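You operate a simulated robot arm through the tools that you are given. There is no shell and no other tool. Be economical: measure what you need, move in short steps, check, and stop when the job is done.

You run a simulated two-armed robot. Do the job below in one go: nothing can be reset, and whatever is moved stays where it is left.

JOB
On the wash table top, fold the blue cloth in half, so that its two long edges meet.

It is judged by the outcome, as a careful person would: the job done as asked, and still so three seconds after it is handed in. It fails if anything else is knocked over, pushed out of place, dropped, spilled or broken. Flat cloth is picked up by pressing the open fingertips on it (5 to 10 N) and closing them slowly along it; thin cloth reads only 2 to 8 mm in the jaws.

ROBOT AND FRAMES
Two 7-joint arms with two-finger parallel grippers on one trunk, on a base that drives. Base frame: it is fixed to the floor where the robot stands at the start and does not move with it; the origin is under the middle of the robot, x ahead of it, y to its left, z up. Lengths are in m, angles in rad, forces in N, time in s.
The left shoulder is at the start at [0.07, 0.134, 1.176], the right one opposite. Places, roughly: wash table top [0.6, 0.5, 0.9]. Payload 1.57 kg a hand.
The TCP of each hand is the grasp point between the finger pads, 0.03 m short of the fingertips. In the tool frame z runs along the fingers and y along their closing line. Largest opening 0.08 m; finger width 0.017, thickness 0.012; the body of the gripper, 0.04 by 0.082 m, starts 0.08 m behind the TCP.
Orientation is that of the tool frame in the base frame, as a unit quaternion [x, y, z, w]. With the fingers straight down and closing along the base's y, the tool's x points along the base's -x, its y along +y and its z along -z.

CONTROLS
- The arms move only by the tool drive_tool. It takes "left_commands", "right_commands" or both (then of equal length, played together; a hand with none holds still); each is a list of rows, each a list of 7 numbers: the shift along the base's x, y, z in m, then the turn, a rotation vector about the base's x, y, z in rad, then the closure in counts, from 0 (fully open) to 255 (shut). In form: [[tx, ty, tz, wx, wy, wz, hand], ...]. A call has 1 to 12 rows; each row shifts and turns the commanded pose from where the row before left it. A row lasts 0.2 s, in which the tool goes at most 0.05 m and 0.15 rad; a call with a longer step from one row to the next is refused whole, and so is a gripper value outside its range. A pose out of reach is approached as far as the arm can. The call stops where the force on the tool passes 40 N (or 10 N more than at its start, if that is more) or the arm is blocked; 0.2 s more then pass. The fingers move at their own pace (about 0.153 m/s each) and stop on an object; they squeeze with about 31 N. The grip force told is the motor's: it shows also when the fingers shut on nothing. Time passes only in rows, and 0.2 s behind the last, so rows that do not move let the fingers close. It gives the time, the measured TCP pose, the force on the tool (base axes), the opening and the grip force at its end, in the units of the frame above (readings bear some noise), with the torque about the TCP (base axes, N m) and any sound that the robot's microphone picked up.
- Cameras (640 x 400 px; columns grow to the right, rows downward): "scene" is now at [0.1329, 0.0183, 1.3923]; the picture's right is [0.20, -0.98, 0.00], its down [-0.68, -0.14, -0.72] and it looks along [0.71, 0.15, -0.69] (base axes); focal length 214 px, centre (320, 200). "left" rides on the left gripper at [0.072, 0.007, -0.122] in its tool frame; the picture's right is [-0.09, 1.00, 0.00], its down [-0.84, -0.08, -0.54] and it looks along [-0.54, -0.05, 0.84] (tool axes); focal length 238 px, centre (320, 200). "right" rides on the right gripper at [0.072, -0.007, -0.122] in its tool frame; the picture's right is [0.09, 1.00, 0.00], its down [-0.84, 0.08, -0.54] and it looks along [-0.54, 0.05, 0.84] (tool axes); focal length 238 px, centre (320, 200). There is no depth. A picture from a camera that has moved, and an enlarged one, comes with that camera's place and axes in the base frame and with its lens.
- camera(camera): a new picture of that camera. It takes no simulated time.
- lift_body(by): slides the trunk up (or, below 0, down) by that many m; the arms and the scene camera ride with it, the base frame stays. It gives what a move gives, with no picture.
- drive_base(legs): drives the robot by 1 to 6 legs, each [ahead, left, turn to the left] in m, m and rad, along the robot's own axes; the way and the turn of a leg run together, so that a leg with both is an arc; at most 1.5 m and 3.142 rad a leg. The arms and the cameras ride along, it lands a little off, and it stops where it bumps. It gives what a move gives.
- head_to(pan, tilt): turns the head with the scene camera to pan (to the left, within 1.501 rad either way) and tilt (down, from -0.506 to 1.204), counted from straight ahead of the robot. It gives what a move gives.
- zoom(camera, box): a new picture of the part [left, top, right, bottom] of that camera's present view, enlarged. It takes no simulated time.
- hand_in(): hands the job in; it is judged then, once.

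Go step by step. Nothing tells you exact positions but the pictures and the camera data: compare them with the known pose of the tool, close in by small moves and look again before you grip or let go. The budget is 120 turns and 108 pictures, counting those below and the enlarged ones. Unless the task says otherwise, let go and move clear before handing in, and close with one line.

The tools are called after "Emit:" by a JSON object that holds its "name" and its "arguments". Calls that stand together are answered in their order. drive_tool: Moves the arms, as the interface text tells. Its arguments: {"type":"object","properties":{"left_commands":{"type":"array"},"right_commands":{"type":"array"}},"required":[]} The other tools are called the same way: lift_body (by) slides the trunk up or down; drive_base (legs) drives the base; head_to (pan, tilt) turns the head that bears the scene camera; camera (camera) takes a picture; zoom (camera, box) takes an enlarged picture of a part of a camera's view; hand_in () hands the job in.

At the start:

```text
clock: 0.0
left_tool_pos: [0.3948, 0.3855, 1.1173]
left_tool_rot: [-0.001, 1.0, -0.001, 0.0]
left_force: [0.0, -0.5, 0.9]
left_wrist_torque: [-0.03, -0.02, 0.01]
left_gripper_width: 0.0801
left_grip_force: 0.0
right_tool_pos: [0.3245, -0.0566, 1.0933]
right_tool_rot: [0.001, 1.0, 0.0, 0.0]
right_force: [0.0, 0.0, -0.2]
right_wrist_torque: [0.04, 0.04, 0.02]
right_gripper_width: 0.0797
right_grip_force: 0.0
trunk travel left (down, up): [-0.75, 0.19]
robot x, y, heading: [0.0009, 0.0017, 0.006]
head pan, tilt: [0.204, 0.766]
```

scene: 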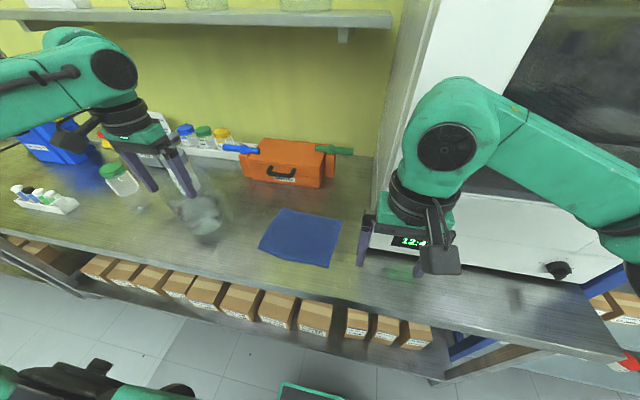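
right: 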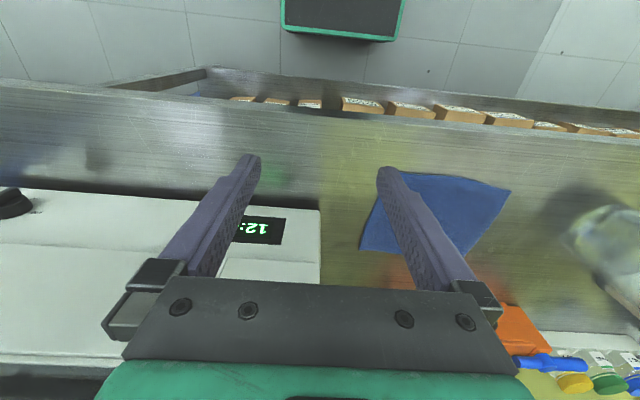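
left: 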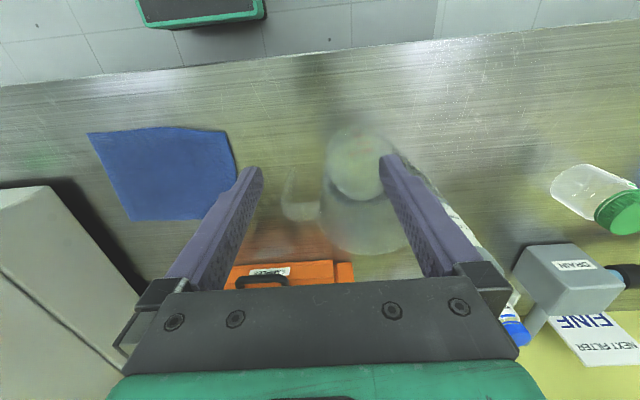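

I see the blue cloth lying flat between the orange toolbox and the white machine, with a glass jug to its left. First I'll zoom in on it to measure its corners.

Emit:
{"name": "zoom", "arguments": {"camera": "scene", "box": [220, 150, 380, 300]}}

Emit:
{"name": "zoom", "arguments": {"camera": "left", "box": [60, 100, 280, 240]}}

```text
2.67 times, centred on (300, 225) of scene
camera zoom: at [0.1329, 0.0183, 1.3923], right [0.2, -0.98, 0.0], down [-0.68, -0.14, -0.72], along [0.71, 0.15, -0.69], focal length 572 px, centre (373, 133)
```

zoom: 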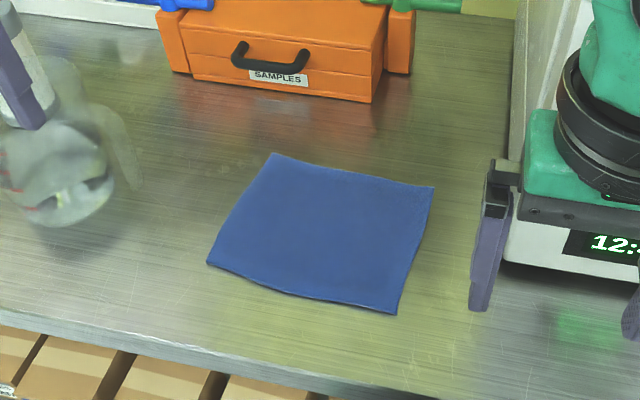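

```text
2.86 times, centred on (170, 170) of left
camera zoom: at [0.3214, 0.39, 1.2405], right [0.09, 1.0, 0.0], down [0.84, -0.08, 0.54], along [0.54, -0.05, -0.84], focal length 681 px, centre (749, 286)
```

zoom: 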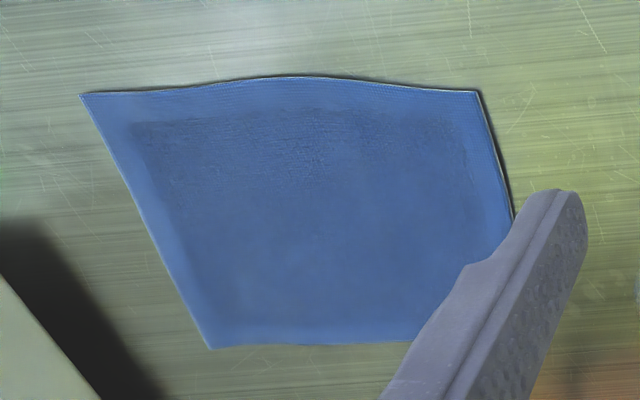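

The two cameras agree if the table top is at z≈0.905. On that basis the far edge runs from (0.563, 0.039) to (0.576, 0.235), and the near edge from (0.399, 0.053) to (0.417, 0.248). The long edges therefore run along y. I'll raise the hands, bring the left one clear of the jug, and drive left so the cloth sits on the robot's midline.

Emit:
{"name": "drive_tool", "arguments": {"left_commands": [[0, 0, 0.04, 0, 0, 0, 0], [0, 0, 0.04, 0, 0, 0, 0], [0, -0.04, 0.02, 0, 0, 0, 0], [0, -0.04, 0, 0, 0, 0, 0], [0, -0.04, 0, 0, 0, 0, 0], [0, -0.03, 0, 0, 0, 0, 0]], "right_commands": [[0, 0, 0.04, 0, 0, 0, 0], [0, 0, 0.04, 0, 0, 0, 0], [0, 0, 0.04, 0, 0, 0, 0], [0, 0, 0, 0, 0, 0, 0], [0, 0, 0, 0, 0, 0, 0], [0, 0, 0, 0, 0, 0, 0]]}}

Emit:
{"name": "drive_base", "arguments": {"legs": [[0, 0.14, 0]]}}

Emit:
{"name": "camera", "arguments": {"camera": "scene"}}

```text
clock: 1.4
left_tool_pos: [0.3937, 0.2308, 1.2175]
left_tool_rot: [-0.001, 1.0, 0.0, 0.0]
left_force: [-1.1, 0.4, -0.2]
left_wrist_torque: [0.02, -0.02, -0.02]
left_gripper_width: 0.0799
left_grip_force: 0.1
right_tool_pos: [0.3249, -0.0591, 1.2161]
right_tool_rot: [0.001, 1.0, 0.0, 0.0]
right_force: [-0.1, 0.2, 0.0]
right_wrist_torque: [0.02, 0.04, 0.03]
right_gripper_width: 0.0804
right_grip_force: 0.1
trunk travel left (down, up): [-0.75, 0.19]
robot x, y, heading: [-0.001, -0.0033, 0.003]
head pan, tilt: [0.204, 0.766]
```

```text
clock: 2.7
left_tool_pos: [0.3949, 0.3668, 1.2172]
left_tool_rot: [0.0, 1.0, 0.002, -0.001]
left_force: [0.9, 0.1, 0.2]
left_wrist_torque: [0.05, 0.02, 0.0]
left_gripper_width: 0.0799
left_grip_force: 0.1
right_tool_pos: [0.3245, 0.076, 1.2163]
right_tool_rot: [0.001, 1.0, 0.002, 0.0]
right_force: [-0.3, -0.3, -0.2]
right_wrist_torque: [0.04, -0.01, 0.0]
right_gripper_width: 0.0799
right_grip_force: 0.0
trunk travel left (down, up): [-0.75, 0.19]
robot x, y, heading: [0.0015, 0.1343, 0.007]
head pan, tilt: [0.204, 0.766]
```

```text
102 pictures are left
camera scene: at [0.1329, 0.1515, 1.3923], right [0.2, -0.98, 0.0], down [-0.68, -0.14, -0.72], along [0.71, 0.15, -0.69], focal length 214 px, centre (320, 200)
```

scene: 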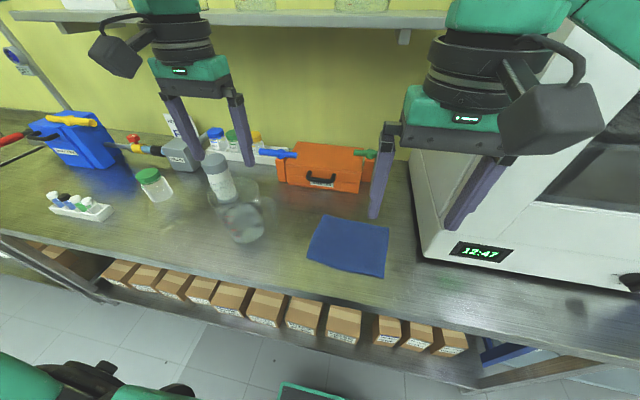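

The robot now stands with its midline at the cloth and the hands are clear. I'll point the head straight at the cloth and measure it again.

Emit:
{"name": "head_to", "arguments": {"pan": 0.0, "tilt": 0.9}}

Emit:
{"name": "camera", "arguments": {"camera": "scene"}}

Emit:
{"name": "zoom", "arguments": {"camera": "scene", "box": [230, 110, 410, 230]}}

Emit:
{"name": "camera", "arguments": {"camera": "right"}}

```text
clock: 3.5
left_tool_pos: [0.3935, 0.3691, 1.2177]
left_tool_rot: [0.0, 1.0, 0.0, -0.001]
left_force: [-0.5, 0.0, -0.2]
left_wrist_torque: [-0.02, -0.01, 0.0]
left_gripper_width: 0.08
left_grip_force: 0.1
right_tool_pos: [0.3234, 0.0789, 1.217]
right_tool_rot: [0.0, 1.0, 0.001, 0.0]
right_force: [0.7, -0.2, 0.4]
right_wrist_torque: [-0.04, 0.0, -0.03]
right_gripper_width: 0.08
right_grip_force: 0.0
trunk travel left (down, up): [-0.75, 0.19]
robot x, y, heading: [-0.0001, 0.1339, -0.003]
head pan, tilt: [0.0, 0.901]
```

```text
101 pictures are left
camera scene: at [0.1279, 0.1383, 1.3817], right [0.0, -1.0, 0.0], down [-0.78, 0.0, -0.62], along [0.62, 0.0, -0.78], focal length 214 px, centre (320, 200)
```

scene: 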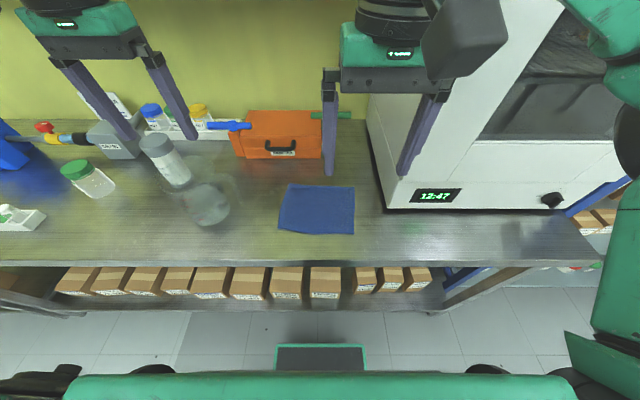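

```text
3.33 times, centred on (320, 170) of scene
camera zoom: at [0.1279, 0.1383, 1.3817], right [0.0, -1.0, 0.0], down [-0.78, 0.0, -0.62], along [0.62, 0.0, -0.78], focal length 715 px, centre (320, 300)
```

zoom: 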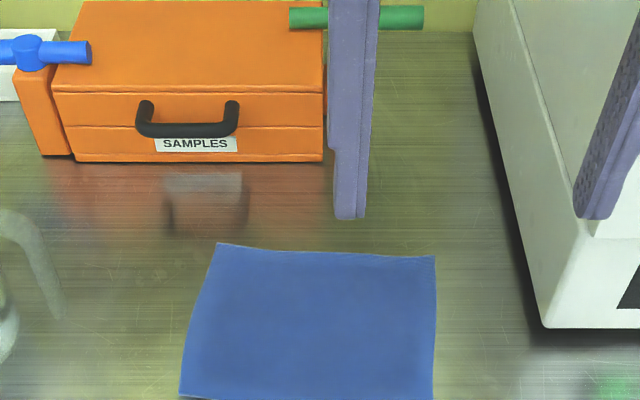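

```text
99 pictures are left
camera right: at [0.2522, 0.0732, 1.3375], right [-0.09, 1.0, 0.0], down [0.84, 0.08, 0.54], along [0.54, 0.05, -0.84], focal length 238 px, centre (320, 200)
```

right: 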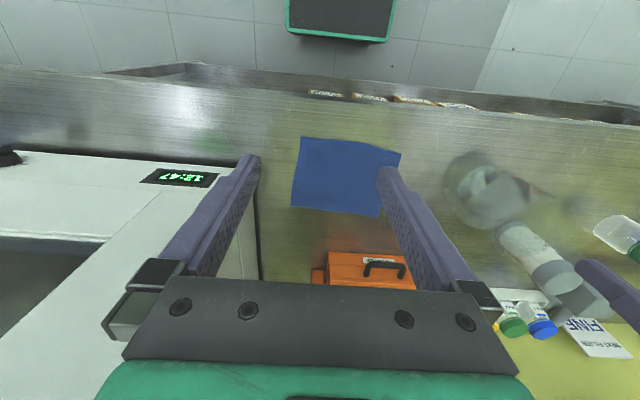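

The refined corners are A (0.575, 0.234), B (0.560, 0.037), C (0.400, 0.053) and D (0.410, 0.247), and the machine's side wall is at y≈-0.044. I'll take the far edge near its two corners and fold it towards the robot, so first I'm moving the hands above those grip points.

Emit:
{"name": "drive_tool", "arguments": {"left_commands": [[0.0277, -0.0275, 0, 0, 0, -0.035, 80], [0.0277, -0.0275, 0, 0, 0, -0.035, 159], [0.0277, -0.0275, 0, 0, 0, 0, 159], [0.0277, -0.0275, 0, 0, 0, 0, 159], [0.0277, -0.0275, 0, 0, 0, 0, 159], [0.0277, -0.0275, 0, 0, 0, 0, 159], [0, 0, -0.04, 0, 0, 0, 159], [0, 0, -0.04, 0, 0, 0, 159], [0, 0, -0.04, 0, 0, 0, 159], [0, 0, -0.04, 0, 0, 0, 159]], "right_commands": [[0.038, -0.0018, 0, 0, 0, -0.035, 80], [0.038, -0.0018, 0, 0, 0, -0.035, 159], [0.038, -0.0018, 0, 0, 0, 0, 159], [0.038, -0.0018, 0, 0, 0, 0, 159], [0.038, -0.0018, 0, 0, 0, 0, 159], [0.038, -0.0018, 0, 0, 0, 0, 159], [0, 0, -0.04, 0, 0, 0, 159], [0, 0, -0.04, 0, 0, 0, 159], [0, 0, -0.04, 0, 0, 0, 159], [0, 0, -0.04, 0, 0, 0, 159]]}}

Emit:
{"name": "camera", "arguments": {"camera": "scene"}}

Emit:
{"name": "camera", "arguments": {"camera": "left"}}

Emit:
{"name": "camera", "arguments": {"camera": "right"}}

```text
clock: 5.8
left_tool_pos: [0.459, 0.3001, 1.0423]
left_tool_rot: [0.032, 0.999, -0.007, 0.011]
left_force: [0.9, 0.6, -0.9]
left_wrist_torque: [-0.03, -0.01, -0.01]
left_gripper_width: 0.0301
left_grip_force: 0.0
left hand out of reach, approached as far as the arm can: row 3, 4, 5, 6
right_tool_pos: [0.5079, 0.0969, 1.0755]
right_tool_rot: [0.024, 1.0, -0.008, 0.017]
right_force: [-0.5, -0.8, -0.4]
right_wrist_torque: [0.0, 0.02, -0.04]
right_gripper_width: 0.0301
right_grip_force: 0.1
right hand out of reach, approached as far as the arm can: row 6
trunk travel left (down, up): [-0.75, 0.19]
robot x, y, heading: [0.0016, 0.137, 0.005]
head pan, tilt: [0.0, 0.901]
stopped in row 10 (left hand): the arm was blocked; the commanded pose is now the measured one
```

```text
98 pictures are left
camera scene: at [0.1019, 0.1612, 1.3835], right [0.0, -1.0, 0.02], down [-0.77, -0.01, -0.64], along [0.64, -0.01, -0.77], focal length 214 px, centre (320, 200)
```

scene: 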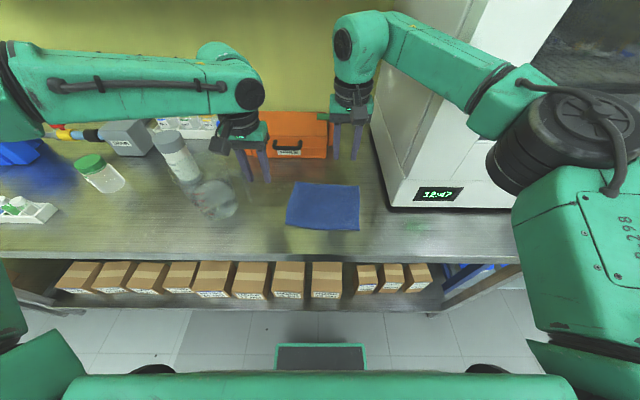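

```text
97 pictures are left
camera left: at [0.3857, 0.3124, 1.1634], right [0.16, 0.99, -0.01], down [0.82, -0.12, 0.56], along [0.55, -0.1, -0.83], focal length 238 px, centre (320, 200)
```

left: 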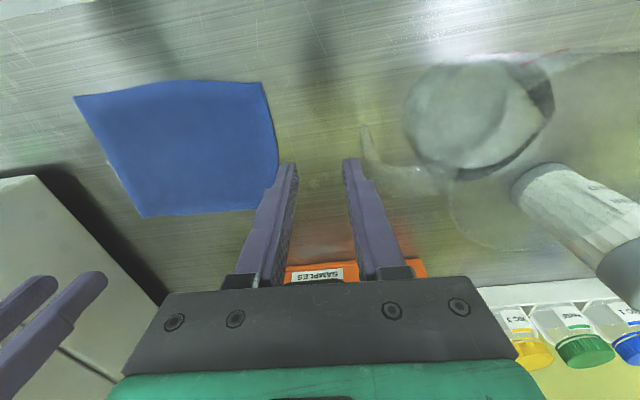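

```text
96 pictures are left
camera right: at [0.4319, 0.0962, 1.1931], right [-0.05, 1.0, -0.02], down [0.82, 0.05, 0.57], along [0.57, 0.01, -0.82], focal length 238 px, centre (320, 200)
```

right: 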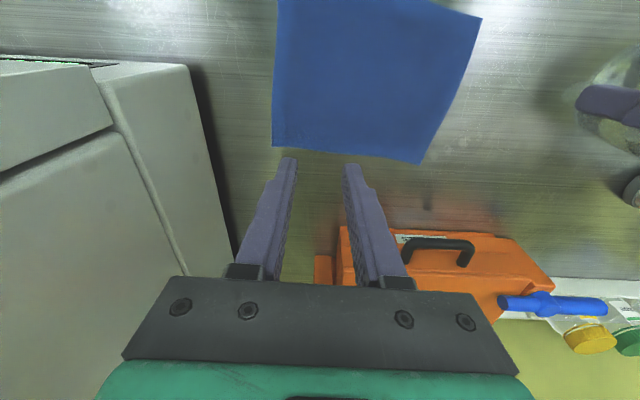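

Both hands fell short and the left arm was blocked, and the head camera has shifted slightly. I'll hold still for a moment to see whether anything is still pressing.

Emit:
{"name": "drive_tool", "arguments": {"left_commands": [[0, 0, 0, 0, 0, 0, 159], [0, 0, 0, 0, 0, 0, 159]], "right_commands": [[0, 0, 0, 0, 0, 0, 159], [0, 0, 0, 0, 0, 0, 159]]}}

Emit:
{"name": "camera", "arguments": {"camera": "scene"}}

```text
clock: 6.7
left_tool_pos: [0.4604, 0.2987, 1.0427]
left_tool_rot: [0.033, 0.999, -0.007, 0.011]
left_force: [-0.2, 0.8, -0.4]
left_wrist_torque: [-0.04, 0.02, 0.03]
left_gripper_width: 0.0301
left_grip_force: 0.0
right_tool_pos: [0.5078, 0.098, 1.0736]
right_tool_rot: [0.022, 1.0, -0.009, 0.017]
right_force: [0.3, -1.3, 0.3]
right_wrist_torque: [0.01, 0.0, 0.01]
right_gripper_width: 0.0303
right_grip_force: 0.0
trunk travel left (down, up): [-0.75, 0.19]
robot x, y, heading: [-0.001, 0.1354, 0.008]
head pan, tilt: [0.0, 0.901]
stopped in row 2 (left hand): the arm was blocked; the commanded pose is now the measured one
```

```text
95 pictures are left
camera scene: at [0.1031, 0.1598, 1.3835], right [0.01, -1.0, 0.01], down [-0.77, -0.01, -0.64], along [0.64, -0.01, -0.77], focal length 214 px, centre (320, 200)
```

scene: 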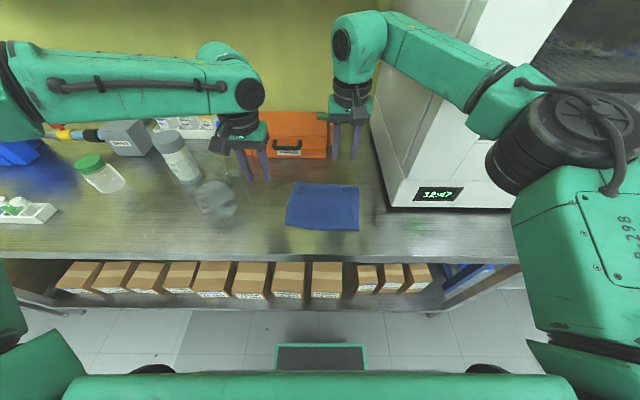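

The robot stays slightly pushed back: the right elbow must be resting on the machine's front. I'll withdraw the right hand, lift the left, and take a stance further left and turned to the right, so the right elbow stays clear of the machine.

Emit:
{"name": "drive_tool", "arguments": {"left_commands": [[-0.01, 0, 0.03, 0, 0, 0, 159], [-0.02, 0, 0.03, 0, 0, 0, 159], [-0.02, 0, 0.03, 0, 0, 0, 159], [-0.02, -0.01, 0.02, 0, 0, 0, 159], [-0.02, -0.01, 0.02, 0, 0, 0, 159], [-0.02, -0.01, 0.02, 0, 0, 0, 159]], "right_commands": [[-0.04, 0, 0.0, 0, 0, 0, 159], [-0.04, 0, 0.01, 0, 0, 0, 159], [-0.04, 0, 0.03, 0, 0, 0, 159], [-0.03, 0, 0.03, 0, 0, 0, 159], [-0.03, 0, 0.03, 0, 0, 0, 159], [-0.02, 0, 0.03, 0, 0, 0, 159]]}}

Emit:
{"name": "camera", "arguments": {"camera": "scene"}}

```text
clock: 8.1
left_tool_pos: [0.3659, 0.2513, 1.1889]
left_tool_rot: [0.033, 0.999, 0.001, 0.002]
left_force: [-1.5, -0.9, -0.2]
left_wrist_torque: [0.01, -0.01, -0.01]
left_gripper_width: 0.0301
left_grip_force: 0.1
right_tool_pos: [0.3249, 0.0762, 1.1898]
right_tool_rot: [0.027, 1.0, -0.001, 0.006]
right_force: [-0.1, -0.2, 0.3]
right_wrist_torque: [0.03, -0.03, -0.03]
right_gripper_width: 0.0303
right_grip_force: 0.1
trunk travel left (down, up): [-0.75, 0.19]
robot x, y, heading: [0.0009, 0.1341, 0.004]
head pan, tilt: [0.0, 0.901]
```

```text
94 pictures are left
camera scene: at [0.1251, 0.1378, 1.382], right [0.0, -1.0, 0.0], down [-0.78, 0.0, -0.62], along [0.62, 0.0, -0.78], focal length 214 px, centre (320, 200)
```

scene: 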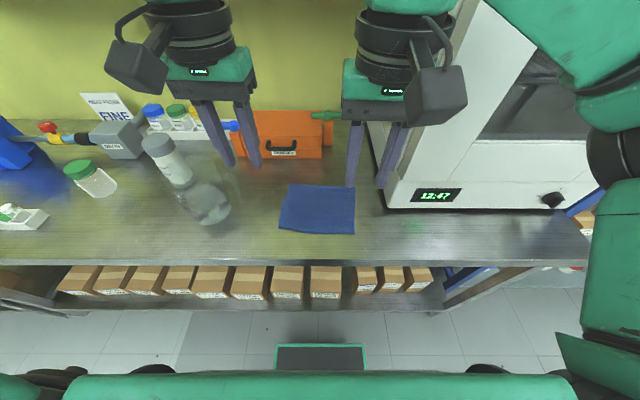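

Contact is released and everything is where it was. Now I'm driving left and turning right.

Emit:
{"name": "drive_base", "arguments": {"legs": [[0, 0.205, 0], [0, 0, -0.4], [0.04, 0.016, 0]]}}

Emit:
{"name": "camera", "arguments": {"camera": "scene"}}

```text
clock: 11.4
left_tool_pos: [0.42, 0.3067, 1.1901]
left_tool_rot: [0.232, 0.973, 0.0, 0.003]
left_force: [0.3, -0.4, 1.1]
left_wrist_torque: [-0.03, -0.06, -0.05]
left_gripper_width: 0.0301
left_grip_force: 0.1
right_tool_pos: [0.3145, 0.1612, 1.1901]
right_tool_rot: [0.226, 0.974, -0.001, 0.009]
right_force: [-0.8, -0.4, 1.3]
right_wrist_torque: [0.0, -0.05, 0.02]
right_gripper_width: 0.0301
right_grip_force: 0.1
trunk travel left (down, up): [-0.75, 0.19]
robot x, y, heading: [0.0446, 0.3446, -0.396]
head pan, tilt: [0.0, 0.901]
```

```text
93 pictures are left
camera scene: at [0.1533, 0.2977, 1.3825], right [-0.39, -0.92, 0.0], down [-0.72, 0.3, -0.63], along [0.58, -0.24, -0.78], focal length 214 px, centre (320, 200)
```

scene: 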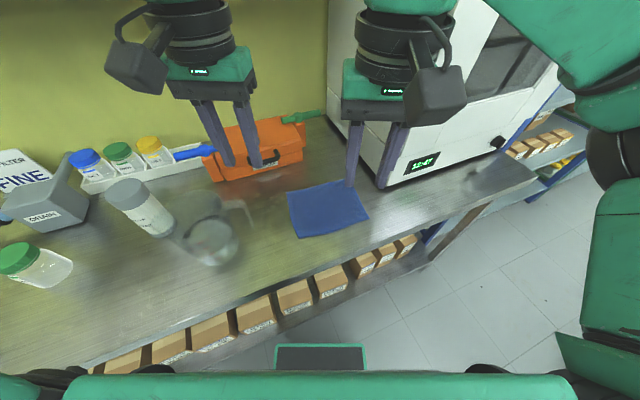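

The stance looks good. I'll bring the hands over the cloth, lower them there, and only then extend to the far edge.

Emit:
{"name": "drive_tool", "arguments": {"left_commands": [[0.01, -0.024, 0, 0, 0, 0.13, 159], [0.01, -0.024, 0, 0, 0, 0.13, 159], [0.01, -0.024, 0, 0, 0, 0.13, 159], [0.01, -0.024, 0, 0, 0, 0, 159], [0, 0, -0.05, 0, 0, 0, 159], [0, 0, -0.05, 0, 0, 0, 159], [0, 0, -0.05, 0, 0, 0, 159], [0, 0, -0.04, 0, 0, 0, 159]], "right_commands": [[0.034, -0.0215, 0, 0, 0, 0.13, 159], [0.034, -0.0215, 0, 0, 0, 0.13, 159], [0.034, -0.0215, 0, 0, 0, 0.13, 159], [0.034, -0.0215, 0, 0, 0, 0, 159], [0, 0, -0.05, 0, 0, 0, 159], [0, 0, -0.05, 0, 0, 0, 159], [0, 0, -0.05, 0, 0, 0, 159], [0, 0, -0.04, 0, 0, 0, 159]]}}

Emit:
{"name": "camera", "arguments": {"camera": "scene"}}

```text
clock: 13.2
left_tool_pos: [0.457, 0.2541, 0.9903]
left_tool_rot: [0.082, 0.997, 0.0, 0.001]
left_force: [-0.3, -1.5, -0.2]
left_wrist_torque: [0.03, -0.03, 0.02]
left_gripper_width: 0.0303
left_grip_force: 0.1
left hand out of reach, approached as far as the arm can: row 3, 4
right_tool_pos: [0.4606, 0.077, 0.9986]
right_tool_rot: [0.033, 0.999, 0.001, 0.006]
right_force: [0.1, 0.7, 0.2]
right_wrist_torque: [0.0, 0.02, -0.01]
right_gripper_width: 0.0299
right_grip_force: 0.1
trunk travel left (down, up): [-0.75, 0.19]
robot x, y, heading: [0.0432, 0.3416, -0.401]
head pan, tilt: [0.0, 0.901]
```

```text
92 pictures are left
camera scene: at [0.1619, 0.2964, 1.3817], right [-0.39, -0.92, 0.0], down [-0.72, 0.3, -0.62], along [0.57, -0.24, -0.78], focal length 214 px, centre (320, 200)
```

scene: 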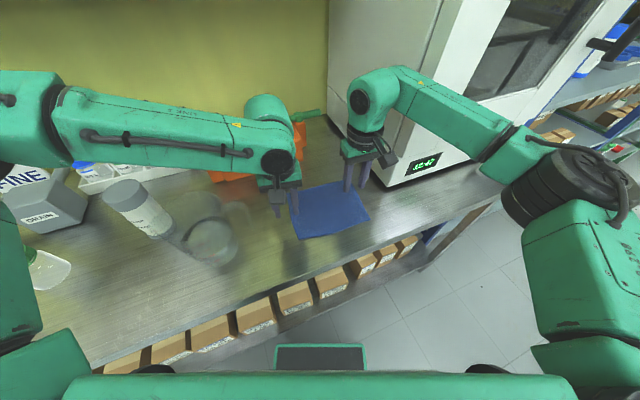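

The left hand is lagging a little and the right is on track. I'm extending both to above the far-edge grip points.

Emit:
{"name": "drive_tool", "arguments": {"left_commands": [[0, -0.025, 0, 0, 0, 0.09, 159], [0, -0.025, 0, 0, 0, 0, 159], [0.026, 0, 0, 0, 0, 0, 159], [0.026, 0, 0, 0, 0, 0, 159], [0.026, 0, 0, 0, 0, 0, 159], [0.025, 0, 0, 0, 0, 0, 159]], "right_commands": [[0, 0, 0, 0, 0, 0, 159], [0.01, -0.009, 0, 0, 0, 0, 159], [0.02, 0, 0, 0, 0, 0, 159], [0.02, 0, 0, 0, 0, 0, 159], [0.02, 0, 0, 0, 0, 0, 159], [0.02, 0, 0, 0, 0, 0, 159]]}}

Emit:
{"name": "camera", "arguments": {"camera": "scene"}}

Emit:
{"name": "camera", "arguments": {"camera": "left"}}

Emit:
{"name": "camera", "arguments": {"camera": "right"}}

```text
clock: 14.6
left_tool_pos: [0.5437, 0.2581, 1.001]
left_tool_rot: [0.038, 0.999, 0.0, 0.001]
left_force: [0.0, 0.2, 0.2]
left_wrist_torque: [-0.02, 0.01, 0.01]
left_gripper_width: 0.03
left_grip_force: 0.1
left hand out of reach, approached as far as the arm can: row 1, 2, 4, 5, 6
right_tool_pos: [0.538, 0.0662, 0.9992]
right_tool_rot: [0.033, 0.999, -0.001, 0.005]
right_force: [0.5, 0.7, -0.2]
right_wrist_torque: [0.0, 0.04, 0.04]
right_gripper_width: 0.0304
right_grip_force: 0.1
right hand out of reach, approached as far as the arm can: row 6
trunk travel left (down, up): [-0.75, 0.19]
robot x, y, heading: [0.0431, 0.3467, -0.4]
head pan, tilt: [0.0, 0.901]
```

```text
91 pictures are left
camera scene: at [0.1621, 0.2979, 1.3816], right [-0.39, -0.92, 0.0], down [-0.72, 0.3, -0.62], along [0.57, -0.24, -0.78], focal length 214 px, centre (320, 200)
```

scene: 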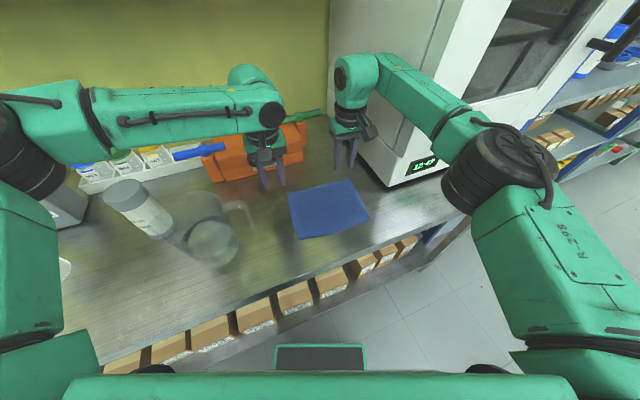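

```text
90 pictures are left
camera left: at [0.4728, 0.2702, 1.1231], right [0.17, 0.99, 0.0], down [0.83, -0.14, 0.54], along [0.54, -0.09, -0.84], focal length 238 px, centre (320, 200)
```

left: 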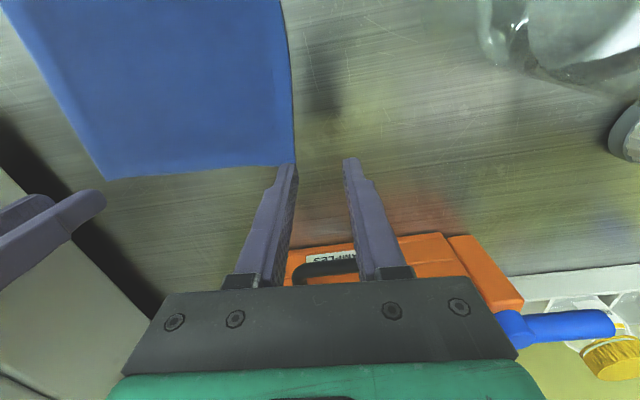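

```text
89 pictures are left
camera right: at [0.4651, 0.0656, 1.1194], right [-0.03, 1.0, 0.0], down [0.83, 0.02, 0.55], along [0.55, 0.01, -0.83], focal length 238 px, centre (320, 200)
```

right: 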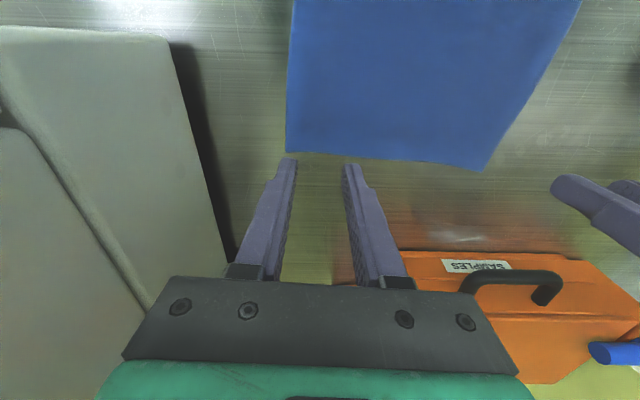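

The left hand won't go further inward at this wrist yaw. I'll try turning it back towards the robot's heading while moving it inward.

Emit:
{"name": "drive_tool", "arguments": {"left_commands": [[-0.02, 0, 0, 0, 0, -0.13, 159], [-0.02, -0.01, 0, 0, 0, -0.13, 159], [0, -0.025, 0, 0, 0, 0, 159], [0, -0.025, 0, 0, 0, 0, 159]]}}

```text
clock: 15.6
left_tool_pos: [0.4948, 0.2402, 1.0053]
left_tool_rot: [0.167, 0.986, -0.001, 0.001]
left_force: [-0.6, 0.2, 1.3]
left_wrist_torque: [-0.03, -0.01, -0.01]
left_gripper_width: 0.0302
left_grip_force: 0.0
left hand out of reach, approached as far as the arm can: row 3, 4
right_tool_pos: [0.5383, 0.0663, 0.9983]
right_tool_rot: [0.033, 0.999, 0.0, 0.006]
right_force: [0.2, -0.4, -0.3]
right_wrist_torque: [0.01, -0.03, 0.01]
right_gripper_width: 0.0299
right_grip_force: 0.1
trunk travel left (down, up): [-0.75, 0.19]
robot x, y, heading: [0.0411, 0.3419, -0.396]
head pan, tilt: [0.0, 0.901]
```

The limit seems to be how far inward each arm can reach. I'll test the right arm's inward limit the same way before I choose a new stance.

Emit:
{"name": "drive_tool", "arguments": {"left_commands": [[0, 0.03, 0, 0, 0, 0, 159], [0, 0.02, 0, 0, 0, 0, 159], [0, 0, 0, 0, 0, 0, 159], [0, 0, 0, 0, 0, 0, 159], [0, 0, 0, 0, 0, 0, 159], [0, 0, 0, 0, 0, 0, 159]], "right_commands": [[-0.03, 0, 0, 0, 0, 0, 159], [-0.02, 0, 0, 0, 0, 0, 159], [0, 0.02, 0, 0, 0, 0, 159], [0, 0.02, 0, 0, 0, 0, 159], [0, 0.02, 0, 0, 0, 0, 159], [0, 0.02, 0, 0, 0, 0, 159]]}}

```text
clock: 17.0
left_tool_pos: [0.4965, 0.2895, 1.0044]
left_tool_rot: [0.166, 0.986, -0.001, 0.001]
left_force: [-0.1, -0.2, -0.1]
left_wrist_torque: [-0.01, 0.02, 0.03]
left_gripper_width: 0.0303
left_grip_force: 0.1
right_tool_pos: [0.4885, 0.147, 0.9975]
right_tool_rot: [0.033, 0.999, -0.001, 0.005]
right_force: [0.7, 0.8, 0.5]
right_wrist_torque: [0.0, 0.03, -0.03]
right_gripper_width: 0.0298
right_grip_force: 0.0
trunk travel left (down, up): [-0.75, 0.19]
robot x, y, heading: [0.0462, 0.3446, -0.395]
head pan, tilt: [0.0, 0.901]
```

The right arm reaches all the way to the midline, while the left is limited to about 0.08 m out from it. I'll shift the stance slightly forward and turn a little more right, which puts the left grip point well on the left arm's own side.

Emit:
{"name": "drive_base", "arguments": {"legs": [[0.05, -0.009, -0.1]]}}

Emit:
{"name": "camera", "arguments": {"camera": "scene"}}

```text
clock: 17.9
left_tool_pos: [0.5196, 0.2289, 1.0069]
left_tool_rot: [0.204, 0.979, -0.001, 0.001]
left_force: [0.6, -1.6, 0.3]
left_wrist_torque: [0.15, 0.03, -0.02]
left_gripper_width: 0.0303
left_grip_force: 0.0
right_tool_pos: [0.4997, 0.0874, 0.9987]
right_tool_rot: [0.071, 0.997, -0.001, 0.005]
right_force: [-1.5, -0.6, 1.1]
right_wrist_torque: [0.13, -0.11, 0.02]
right_gripper_width: 0.0304
right_grip_force: 0.1
trunk travel left (down, up): [-0.75, 0.19]
robot x, y, heading: [0.0711, 0.3217, -0.479]
head pan, tilt: [0.0, 0.901]
```

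```text
88 pictures are left
camera scene: at [0.1856, 0.263, 1.3818], right [-0.46, -0.89, 0.0], down [-0.7, 0.36, -0.62], along [0.55, -0.28, -0.78], focal length 214 px, centre (320, 200)
```

scene: 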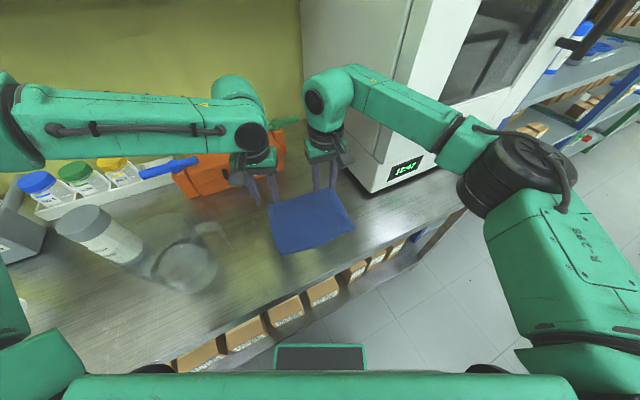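

No bump. Now I'm moving the hands to above the grip points and turning them parallel to the edge.

Emit:
{"name": "drive_tool", "arguments": {"left_commands": [[0.013, -0.008, 0, 0, 0, 0.12, 159], [0.013, -0.008, 0, 0, 0, 0.12, 159], [0.014, -0.008, 0, 0, 0, 0.1, 159], [0, 0, -0.025, 0, 0, 0, 159]], "right_commands": [[0.017, -0.006, 0, 0, 0, 0.07, 159], [0.017, -0.006, 0, 0, 0, 0, 159], [0.017, -0.007, 0, 0, 0, 0, 159], [0, 0, -0.02, 0, 0, 0, 159]]}}

Emit:
{"name": "camera", "arguments": {"camera": "left"}}

Emit:
{"name": "camera", "arguments": {"camera": "right"}}

```text
clock: 18.9
left_tool_pos: [0.5591, 0.2045, 0.9806]
left_tool_rot: [0.035, 0.999, 0.0, 0.001]
left_force: [-0.7, -0.9, -0.6]
left_wrist_torque: [0.06, 0.01, 0.03]
left_gripper_width: 0.0299
left_grip_force: 0.1
right_tool_pos: [0.5523, 0.0663, 0.979]
right_tool_rot: [0.035, 0.999, -0.001, 0.007]
right_force: [0.2, -0.3, 0.1]
right_wrist_torque: [0.06, -0.03, -0.02]
right_gripper_width: 0.0302
right_grip_force: 0.0
trunk travel left (down, up): [-0.75, 0.19]
robot x, y, heading: [0.0711, 0.3161, -0.477]
head pan, tilt: [0.0, 0.901]
```

```text
87 pictures are left
camera left: at [0.4875, 0.2152, 1.1031], right [0.16, 0.99, 0.0], down [0.83, -0.14, 0.54], along [0.54, -0.09, -0.84], focal length 238 px, centre (320, 200)
```

left: 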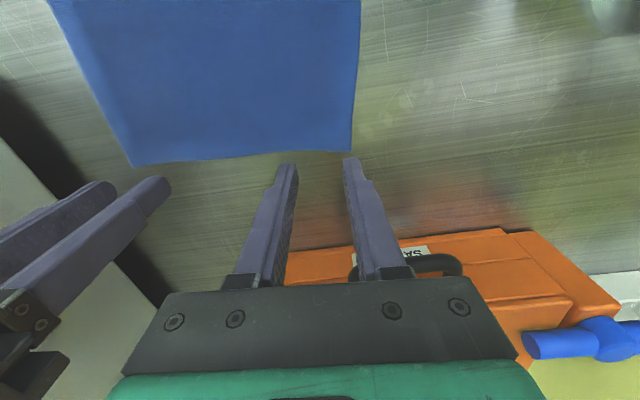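

```text
86 pictures are left
camera right: at [0.4783, 0.0659, 1.0995], right [-0.02, 1.0, 0.0], down [0.83, 0.02, 0.55], along [0.55, 0.01, -0.83], focal length 238 px, centre (320, 200)
```

right: 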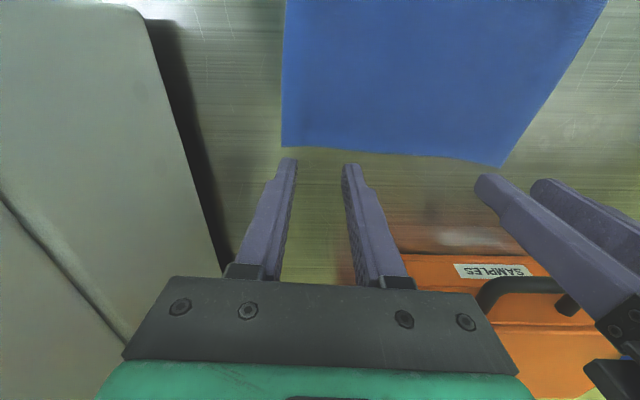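

With the corners now at A≈(0.568, 0.229) and B≈(0.553, 0.033), the fingertips should press about 1 cm inside the edge. I'm adjusting slightly and going down close to the cloth.

Emit:
{"name": "drive_tool", "arguments": {"left_commands": [[-0.004, -0.005, -0.015, 0, 0, 0, 159], [0, 0, -0.015, 0, 0, 0, 159], [0, 0, -0.008, 0, 0, 0, 159]], "right_commands": [[-0.007, 0.003, -0.015, 0, 0, 0, 159], [0, 0, -0.015, 0, 0, 0, 159], [0, 0, -0.008, 0, 0, 0, 159]]}}

Emit:
{"name": "camera", "arguments": {"camera": "left"}}

Emit:
{"name": "camera", "arguments": {"camera": "right"}}

```text
clock: 19.7
left_tool_pos: [0.5534, 0.2044, 0.9441]
left_tool_rot: [0.035, 0.999, -0.001, 0.002]
left_force: [-0.1, 0.5, -0.3]
left_wrist_torque: [0.0, 0.02, -0.03]
left_gripper_width: 0.0302
left_grip_force: 0.1
left hand out of reach, approached as far as the arm can: row 2
right_tool_pos: [0.5436, 0.0707, 0.9419]
right_tool_rot: [0.035, 0.999, -0.001, 0.005]
right_force: [1.2, -0.9, -0.3]
right_wrist_torque: [0.01, 0.0, -0.03]
right_gripper_width: 0.0303
right_grip_force: 0.1
trunk travel left (down, up): [-0.75, 0.19]
robot x, y, heading: [0.0704, 0.3207, -0.476]
head pan, tilt: [0.0, 0.901]
```

```text
85 pictures are left
camera left: at [0.4806, 0.2158, 1.0662], right [0.16, 0.99, 0.0], down [0.83, -0.14, 0.54], along [0.54, -0.09, -0.84], focal length 238 px, centre (320, 200)
```

left: 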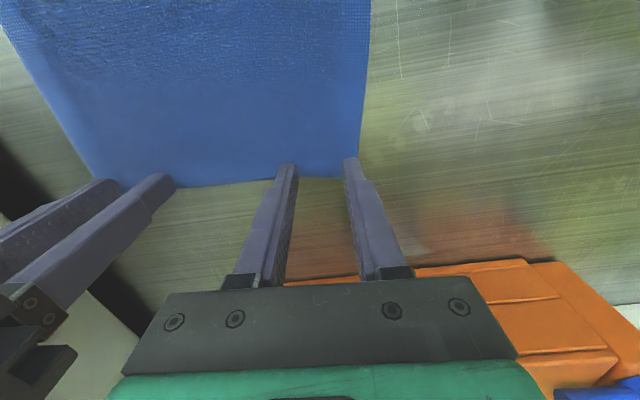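

```text
84 pictures are left
camera right: at [0.47, 0.0693, 1.0613], right [-0.02, 1.0, 0.0], down [0.83, 0.02, 0.55], along [0.55, 0.01, -0.83], focal length 238 px, centre (320, 200)
```

right: 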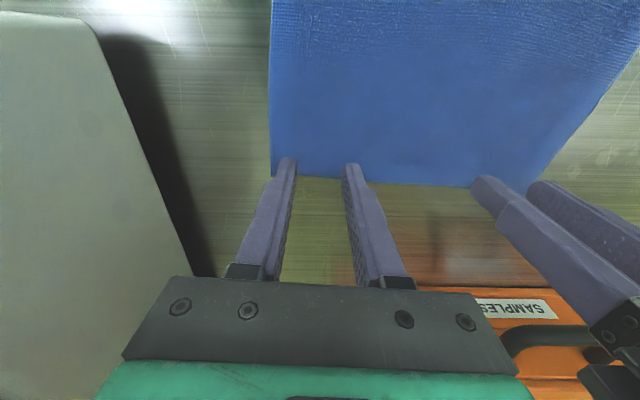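

The fingertips look about 1 cm inside the edge on both sides. I'm narrowing the jaws a bit and pressing down in small steps.

Emit:
{"name": "drive_tool", "arguments": {"left_commands": [[0, -0.004, -0.003, 0, 0, 0, 175], [0, 0, -0.003, 0, 0, 0, 175]], "right_commands": [[0, 0, -0.003, 0, 0, 0, 175], [0, 0, -0.002, 0, 0, 0, 175]]}}

```text
clock: 20.3
left_tool_pos: [0.5519, 0.2041, 0.9405]
left_tool_rot: [0.036, 0.999, -0.002, 0.002]
left_force: [0.2, 1.0, -0.3]
left_wrist_torque: [0.01, 0.0, 0.05]
left_gripper_width: 0.0252
left_grip_force: 0.0
left hand out of reach, approached as far as the arm can: row 1
right_tool_pos: [0.5435, 0.0706, 0.9353]
right_tool_rot: [0.036, 0.999, -0.001, 0.005]
right_force: [-0.3, 0.3, 0.5]
right_wrist_torque: [0.01, 0.02, 0.0]
right_gripper_width: 0.0254
right_grip_force: 0.1
trunk travel left (down, up): [-0.75, 0.19]
robot x, y, heading: [0.0735, 0.3175, -0.477]
head pan, tilt: [0.0, 0.901]
```

No contact yet. Stepping down further.

Emit:
{"name": "drive_tool", "arguments": {"left_commands": [[0, 0, -0.003, 0, 0, 0, 175], [0, 0, -0.003, 0, 0, 0, 175]], "right_commands": [[0, 0, -0.002, 0, 0, 0, 175], [0, 0, 0, 0, 0, 0, 175]]}}

```text
clock: 20.9
left_tool_pos: [0.5512, 0.2087, 0.9358]
left_tool_rot: [0.035, 0.999, -0.001, 0.001]
left_force: [-0.1, 0.5, 0.2]
left_wrist_torque: [0.01, 0.02, -0.02]
left_gripper_width: 0.0253
left_grip_force: 0.0
right_tool_pos: [0.5436, 0.0697, 0.9333]
right_tool_rot: [0.036, 0.999, 0.0, 0.006]
right_force: [1.2, -0.9, 2.3]
right_wrist_torque: [-0.04, 0.01, 0.03]
right_gripper_width: 0.0251
right_grip_force: 0.1
trunk travel left (down, up): [-0.75, 0.19]
robot x, y, heading: [0.0731, 0.3156, -0.475]
head pan, tilt: [0.0, 0.901]
```

Emit:
{"name": "drive_tool", "arguments": {"left_commands": [[0, -0.003, -0.002, 0, 0, 0, 195], [0, 0, -0.002, 0, 0, 0, 195]], "right_commands": [[0, 0, -0.001, 0, 0, 0, 175], [0, 0, -0.001, 0, 0, 0, 175]]}}

Emit:
{"name": "camera", "arguments": {"camera": "left"}}

```text
clock: 21.5
left_tool_pos: [0.55, 0.2068, 0.9331]
left_tool_rot: [0.035, 0.999, -0.001, 0.003]
left_force: [-0.7, -0.2, 1.3]
left_wrist_torque: [-0.03, -0.01, 0.0]
left_gripper_width: 0.0187
left_grip_force: 0.1
left hand out of reach, approached as far as the arm can: row 1
right_tool_pos: [0.5428, 0.0706, 0.9319]
right_tool_rot: [0.036, 0.999, 0.0, 0.006]
right_force: [1.5, -1.0, 8.4]
right_wrist_torque: [0.0, -0.06, 0.04]
right_gripper_width: 0.0249
right_grip_force: 0.0
trunk travel left (down, up): [-0.75, 0.19]
robot x, y, heading: [0.0688, 0.3193, -0.476]
head pan, tilt: [0.0, 0.901]
```

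```text
83 pictures are left
camera left: at [0.4772, 0.2191, 1.0564], right [0.16, 0.99, 0.0], down [0.83, -0.13, 0.55], along [0.54, -0.09, -0.84], focal length 238 px, centre (320, 200)
```

left: 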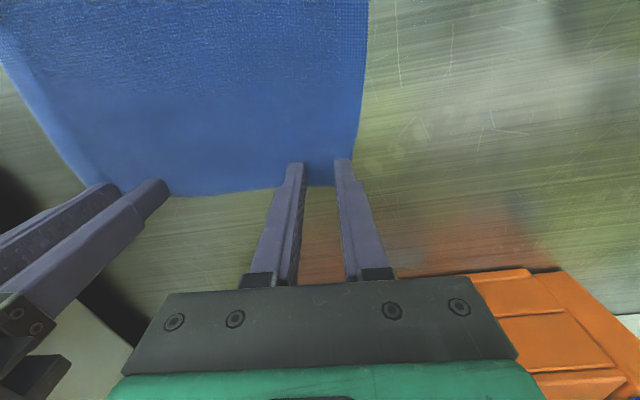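

Both fingertip pairs sit on the cloth and the right one presses with about 8 N. I'll press the left a touch more.

Emit:
{"name": "drive_tool", "arguments": {"left_commands": [[0, 0, -0.0015, 0, 0, 0, 195], [0, 0, 0, 0, 0, 0, 195]]}}

```text
clock: 22.1
left_tool_pos: [0.5486, 0.2076, 0.9321]
left_tool_rot: [0.037, 0.999, -0.001, 0.003]
left_force: [1.9, -1.1, 5.9]
left_wrist_torque: [-0.02, -0.04, 0.01]
left_gripper_width: 0.0184
left_grip_force: 0.1
right_tool_pos: [0.543, 0.0708, 0.9331]
right_tool_rot: [0.036, 0.999, 0.0, 0.007]
right_force: [1.9, -0.8, 10.3]
right_wrist_torque: [0.0, -0.07, -0.03]
right_gripper_width: 0.0248
right_grip_force: 0.1
trunk travel left (down, up): [-0.75, 0.19]
robot x, y, heading: [0.0697, 0.3178, -0.473]
head pan, tilt: [0.0, 0.901]
```

Both press within 5–10 N. Now I'm closing slowly along the cloth.

Emit:
{"name": "drive_tool", "arguments": {"left_commands": [[0, 0, 0, 0, 0, 0, 200], [0, 0, 0, 0, 0, 0, 205], [0, 0, 0, 0, 0, 0, 210], [0, 0, 0, 0, 0, 0, 215], [0, 0, 0, 0, 0, 0, 220], [0, 0, 0, 0, 0, 0, 225], [0, 0, 0, 0, 0, 0, 230], [0, 0, 0, 0, 0, 0, 236], [0, 0, 0, 0, 0, 0, 242], [0, 0, 0, 0, 0, 0, 248], [0, 0, 0, 0, 0, 0, 255], [0, 0, 0, 0, 0, 0, 255]], "right_commands": [[0, 0, 0, 0, 0, 0, 182], [0, 0, 0, 0, 0, 0, 189], [0, 0, 0, 0, 0, 0, 196], [0, 0, 0, 0, 0, 0, 203], [0, 0, 0, 0, 0, 0, 210], [0, 0, 0, 0, 0, 0, 217], [0, 0, 0, 0, 0, 0, 224], [0, 0, 0, 0, 0, 0, 231], [0, 0, 0, 0, 0, 0, 238], [0, 0, 0, 0, 0, 0, 246], [0, 0, 0, 0, 0, 0, 255], [0, 0, 0, 0, 0, 0, 255]]}}

Emit:
{"name": "camera", "arguments": {"camera": "left"}}

Emit:
{"name": "camera", "arguments": {"camera": "right"}}

```text
clock: 24.7
left_tool_pos: [0.5483, 0.209, 0.9335]
left_tool_rot: [0.035, 0.999, -0.002, 0.003]
left_force: [0.0, 0.0, 5.0]
left_wrist_torque: [-0.02, -0.02, -0.01]
left_gripper_width: 0.0002
left_grip_force: 21.2
right_tool_pos: [0.5426, 0.0702, 0.9339]
right_tool_rot: [0.036, 0.999, 0.001, 0.007]
right_force: [-0.4, 1.0, 8.4]
right_wrist_torque: [0.02, 0.01, 0.01]
right_gripper_width: 0.0031
right_grip_force: 24.1
trunk travel left (down, up): [-0.75, 0.19]
robot x, y, heading: [0.0697, 0.3184, -0.475]
head pan, tilt: [0.0, 0.901]
```

```text
82 pictures are left
camera left: at [0.476, 0.22, 1.0555], right [0.16, 0.99, 0.0], down [0.83, -0.13, 0.55], along [0.54, -0.09, -0.84], focal length 238 px, centre (320, 200)
```

left: 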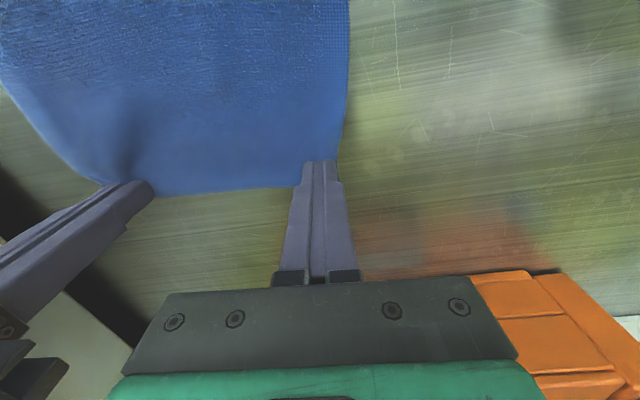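

```text
81 pictures are left
camera right: at [0.4682, 0.0702, 1.0537], right [-0.02, 1.0, 0.0], down [0.83, 0.02, 0.55], along [0.55, 0.01, -0.83], focal length 238 px, centre (320, 200)
```

right: 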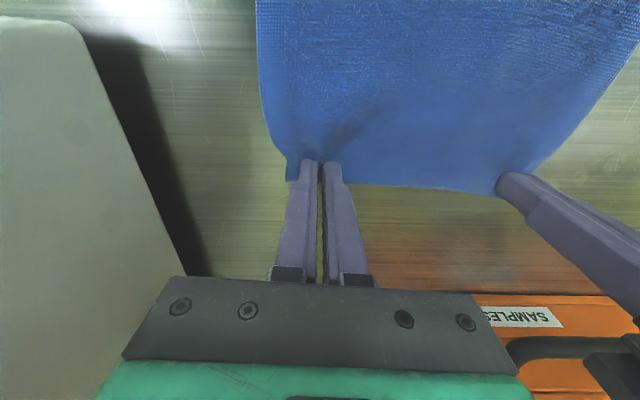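

The right hand holds the cloth (3 mm), but the left closed on nothing because it sat too close to the corner at its inward limit. I'll let go, lift, and shift the base to the robot's right so the left hand can work further in.

Emit:
{"name": "drive_tool", "arguments": {"left_commands": [[0, 0, 0.0, 0, 0, 0, 200], [0, 0, 0.02, 0, 0, 0, 175], [0, 0, 0.03, 0, 0, 0, 175], [0, 0, 0.0, 0, 0, 0, 175], [0, 0, 0.0, 0, 0, 0, 175]], "right_commands": [[0, 0, 0.0, 0, 0, 0, 200], [0, 0, 0.02, 0, 0, 0, 165], [0, 0, 0.03, 0, 0, 0, 165], [-0.02, 0.02, 0.0, 0, 0, 0, 165], [-0.02, 0.02, 0.0, 0, 0, 0, 165]]}}

Emit:
{"name": "drive_base", "arguments": {"legs": [[0.0, -0.045, 0]]}}

Emit:
{"name": "camera", "arguments": {"camera": "scene"}}

```text
clock: 25.9
left_tool_pos: [0.5507, 0.2077, 0.9817]
left_tool_rot: [0.036, 0.999, 0.001, 0.001]
left_force: [0.9, 0.3, -0.5]
left_wrist_torque: [0.01, -0.03, 0.0]
left_gripper_width: 0.0253
left_grip_force: 0.1
right_tool_pos: [0.5033, 0.1117, 0.9827]
right_tool_rot: [0.036, 0.999, -0.001, 0.006]
right_force: [-0.6, 0.0, 0.2]
right_wrist_torque: [-0.01, -0.03, -0.04]
right_gripper_width: 0.0282
right_grip_force: 0.0
trunk travel left (down, up): [-0.75, 0.19]
robot x, y, heading: [0.0721, 0.3202, -0.479]
head pan, tilt: [0.0, 0.901]
```

```text
clock: 26.8
left_tool_pos: [0.5317, 0.1678, 0.9799]
left_tool_rot: [0.035, 0.999, 0.0, 0.0]
left_force: [-0.1, 0.3, 0.7]
left_wrist_torque: [0.02, 0.05, 0.05]
left_gripper_width: 0.0254
left_grip_force: 0.0
right_tool_pos: [0.485, 0.0708, 0.9829]
right_tool_rot: [0.037, 0.999, -0.001, 0.005]
right_force: [-0.4, 0.3, -0.1]
right_wrist_torque: [0.03, 0.03, -0.01]
right_gripper_width: 0.0281
right_grip_force: 0.0
trunk travel left (down, up): [-0.75, 0.19]
robot x, y, heading: [0.0487, 0.2763, -0.477]
head pan, tilt: [0.0, 0.901]
```

```text
80 pictures are left
camera scene: at [0.1669, 0.2229, 1.3815], right [-0.46, -0.89, 0.0], down [-0.7, 0.36, -0.62], along [0.55, -0.28, -0.78], focal length 214 px, centre (320, 200)
```

scene: 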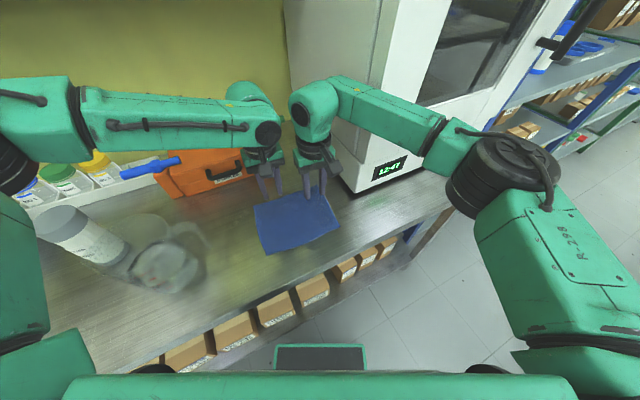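

Now the left hand has room inward. I'll set both near the grip points and look again.

Emit:
{"name": "drive_tool", "arguments": {"left_commands": [[0.005, 0.014, 0, 0, 0, 0, 150], [0.005, 0.014, 0, 0, 0, 0, 150], [0, 0, 0, 0, 0, 0, 150]], "right_commands": [[0.018, 0, 0, 0, 0, 0, 165], [0.018, 0, 0, 0, 0, 0, 165], [0.01, 0, 0, 0, 0, 0, 165]]}}

Emit:
{"name": "camera", "arguments": {"camera": "left"}}

Emit:
{"name": "camera", "arguments": {"camera": "right"}}

```text
clock: 27.6
left_tool_pos: [0.5393, 0.1935, 0.9824]
left_tool_rot: [0.035, 0.999, 0.0, 0.002]
left_force: [0.1, -0.7, 0.4]
left_wrist_torque: [-0.02, -0.02, 0.0]
left_gripper_width: 0.0329
left_grip_force: 0.1
right_tool_pos: [0.5287, 0.0709, 0.9829]
right_tool_rot: [0.036, 0.999, -0.001, 0.006]
right_force: [-1.1, 0.0, 0.2]
right_wrist_torque: [-0.02, 0.0, 0.02]
right_gripper_width: 0.0281
right_grip_force: 0.1
trunk travel left (down, up): [-0.75, 0.19]
robot x, y, heading: [0.0487, 0.2778, -0.473]
head pan, tilt: [0.0, 0.901]
```

```text
79 pictures are left
camera left: at [0.4672, 0.2046, 1.1049], right [0.16, 0.99, 0.0], down [0.83, -0.14, 0.54], along [0.54, -0.09, -0.84], focal length 238 px, centre (320, 200)
```

left: 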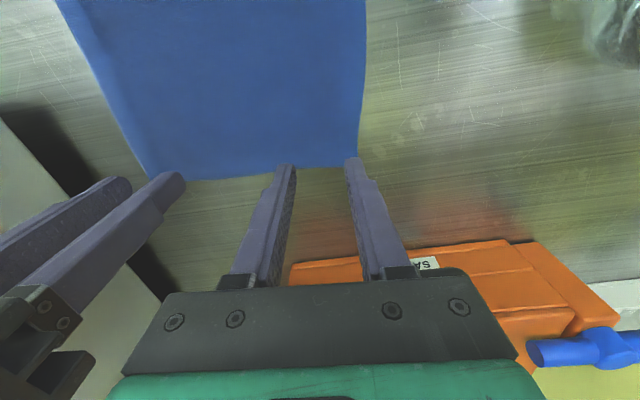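

```text
78 pictures are left
camera right: at [0.4553, 0.0699, 1.1033], right [-0.02, 1.0, 0.0], down [0.83, 0.02, 0.55], along [0.55, 0.01, -0.83], focal length 238 px, centre (320, 200)
```

right: 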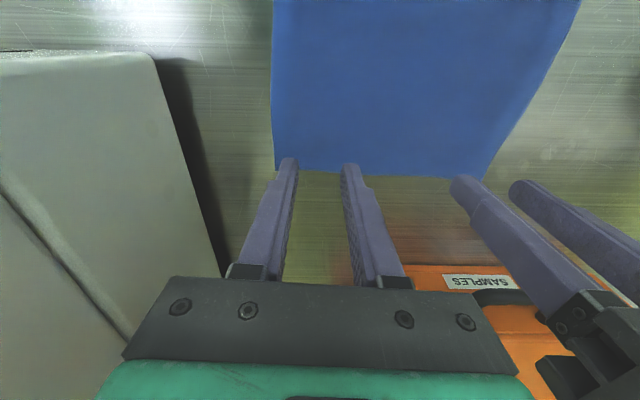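

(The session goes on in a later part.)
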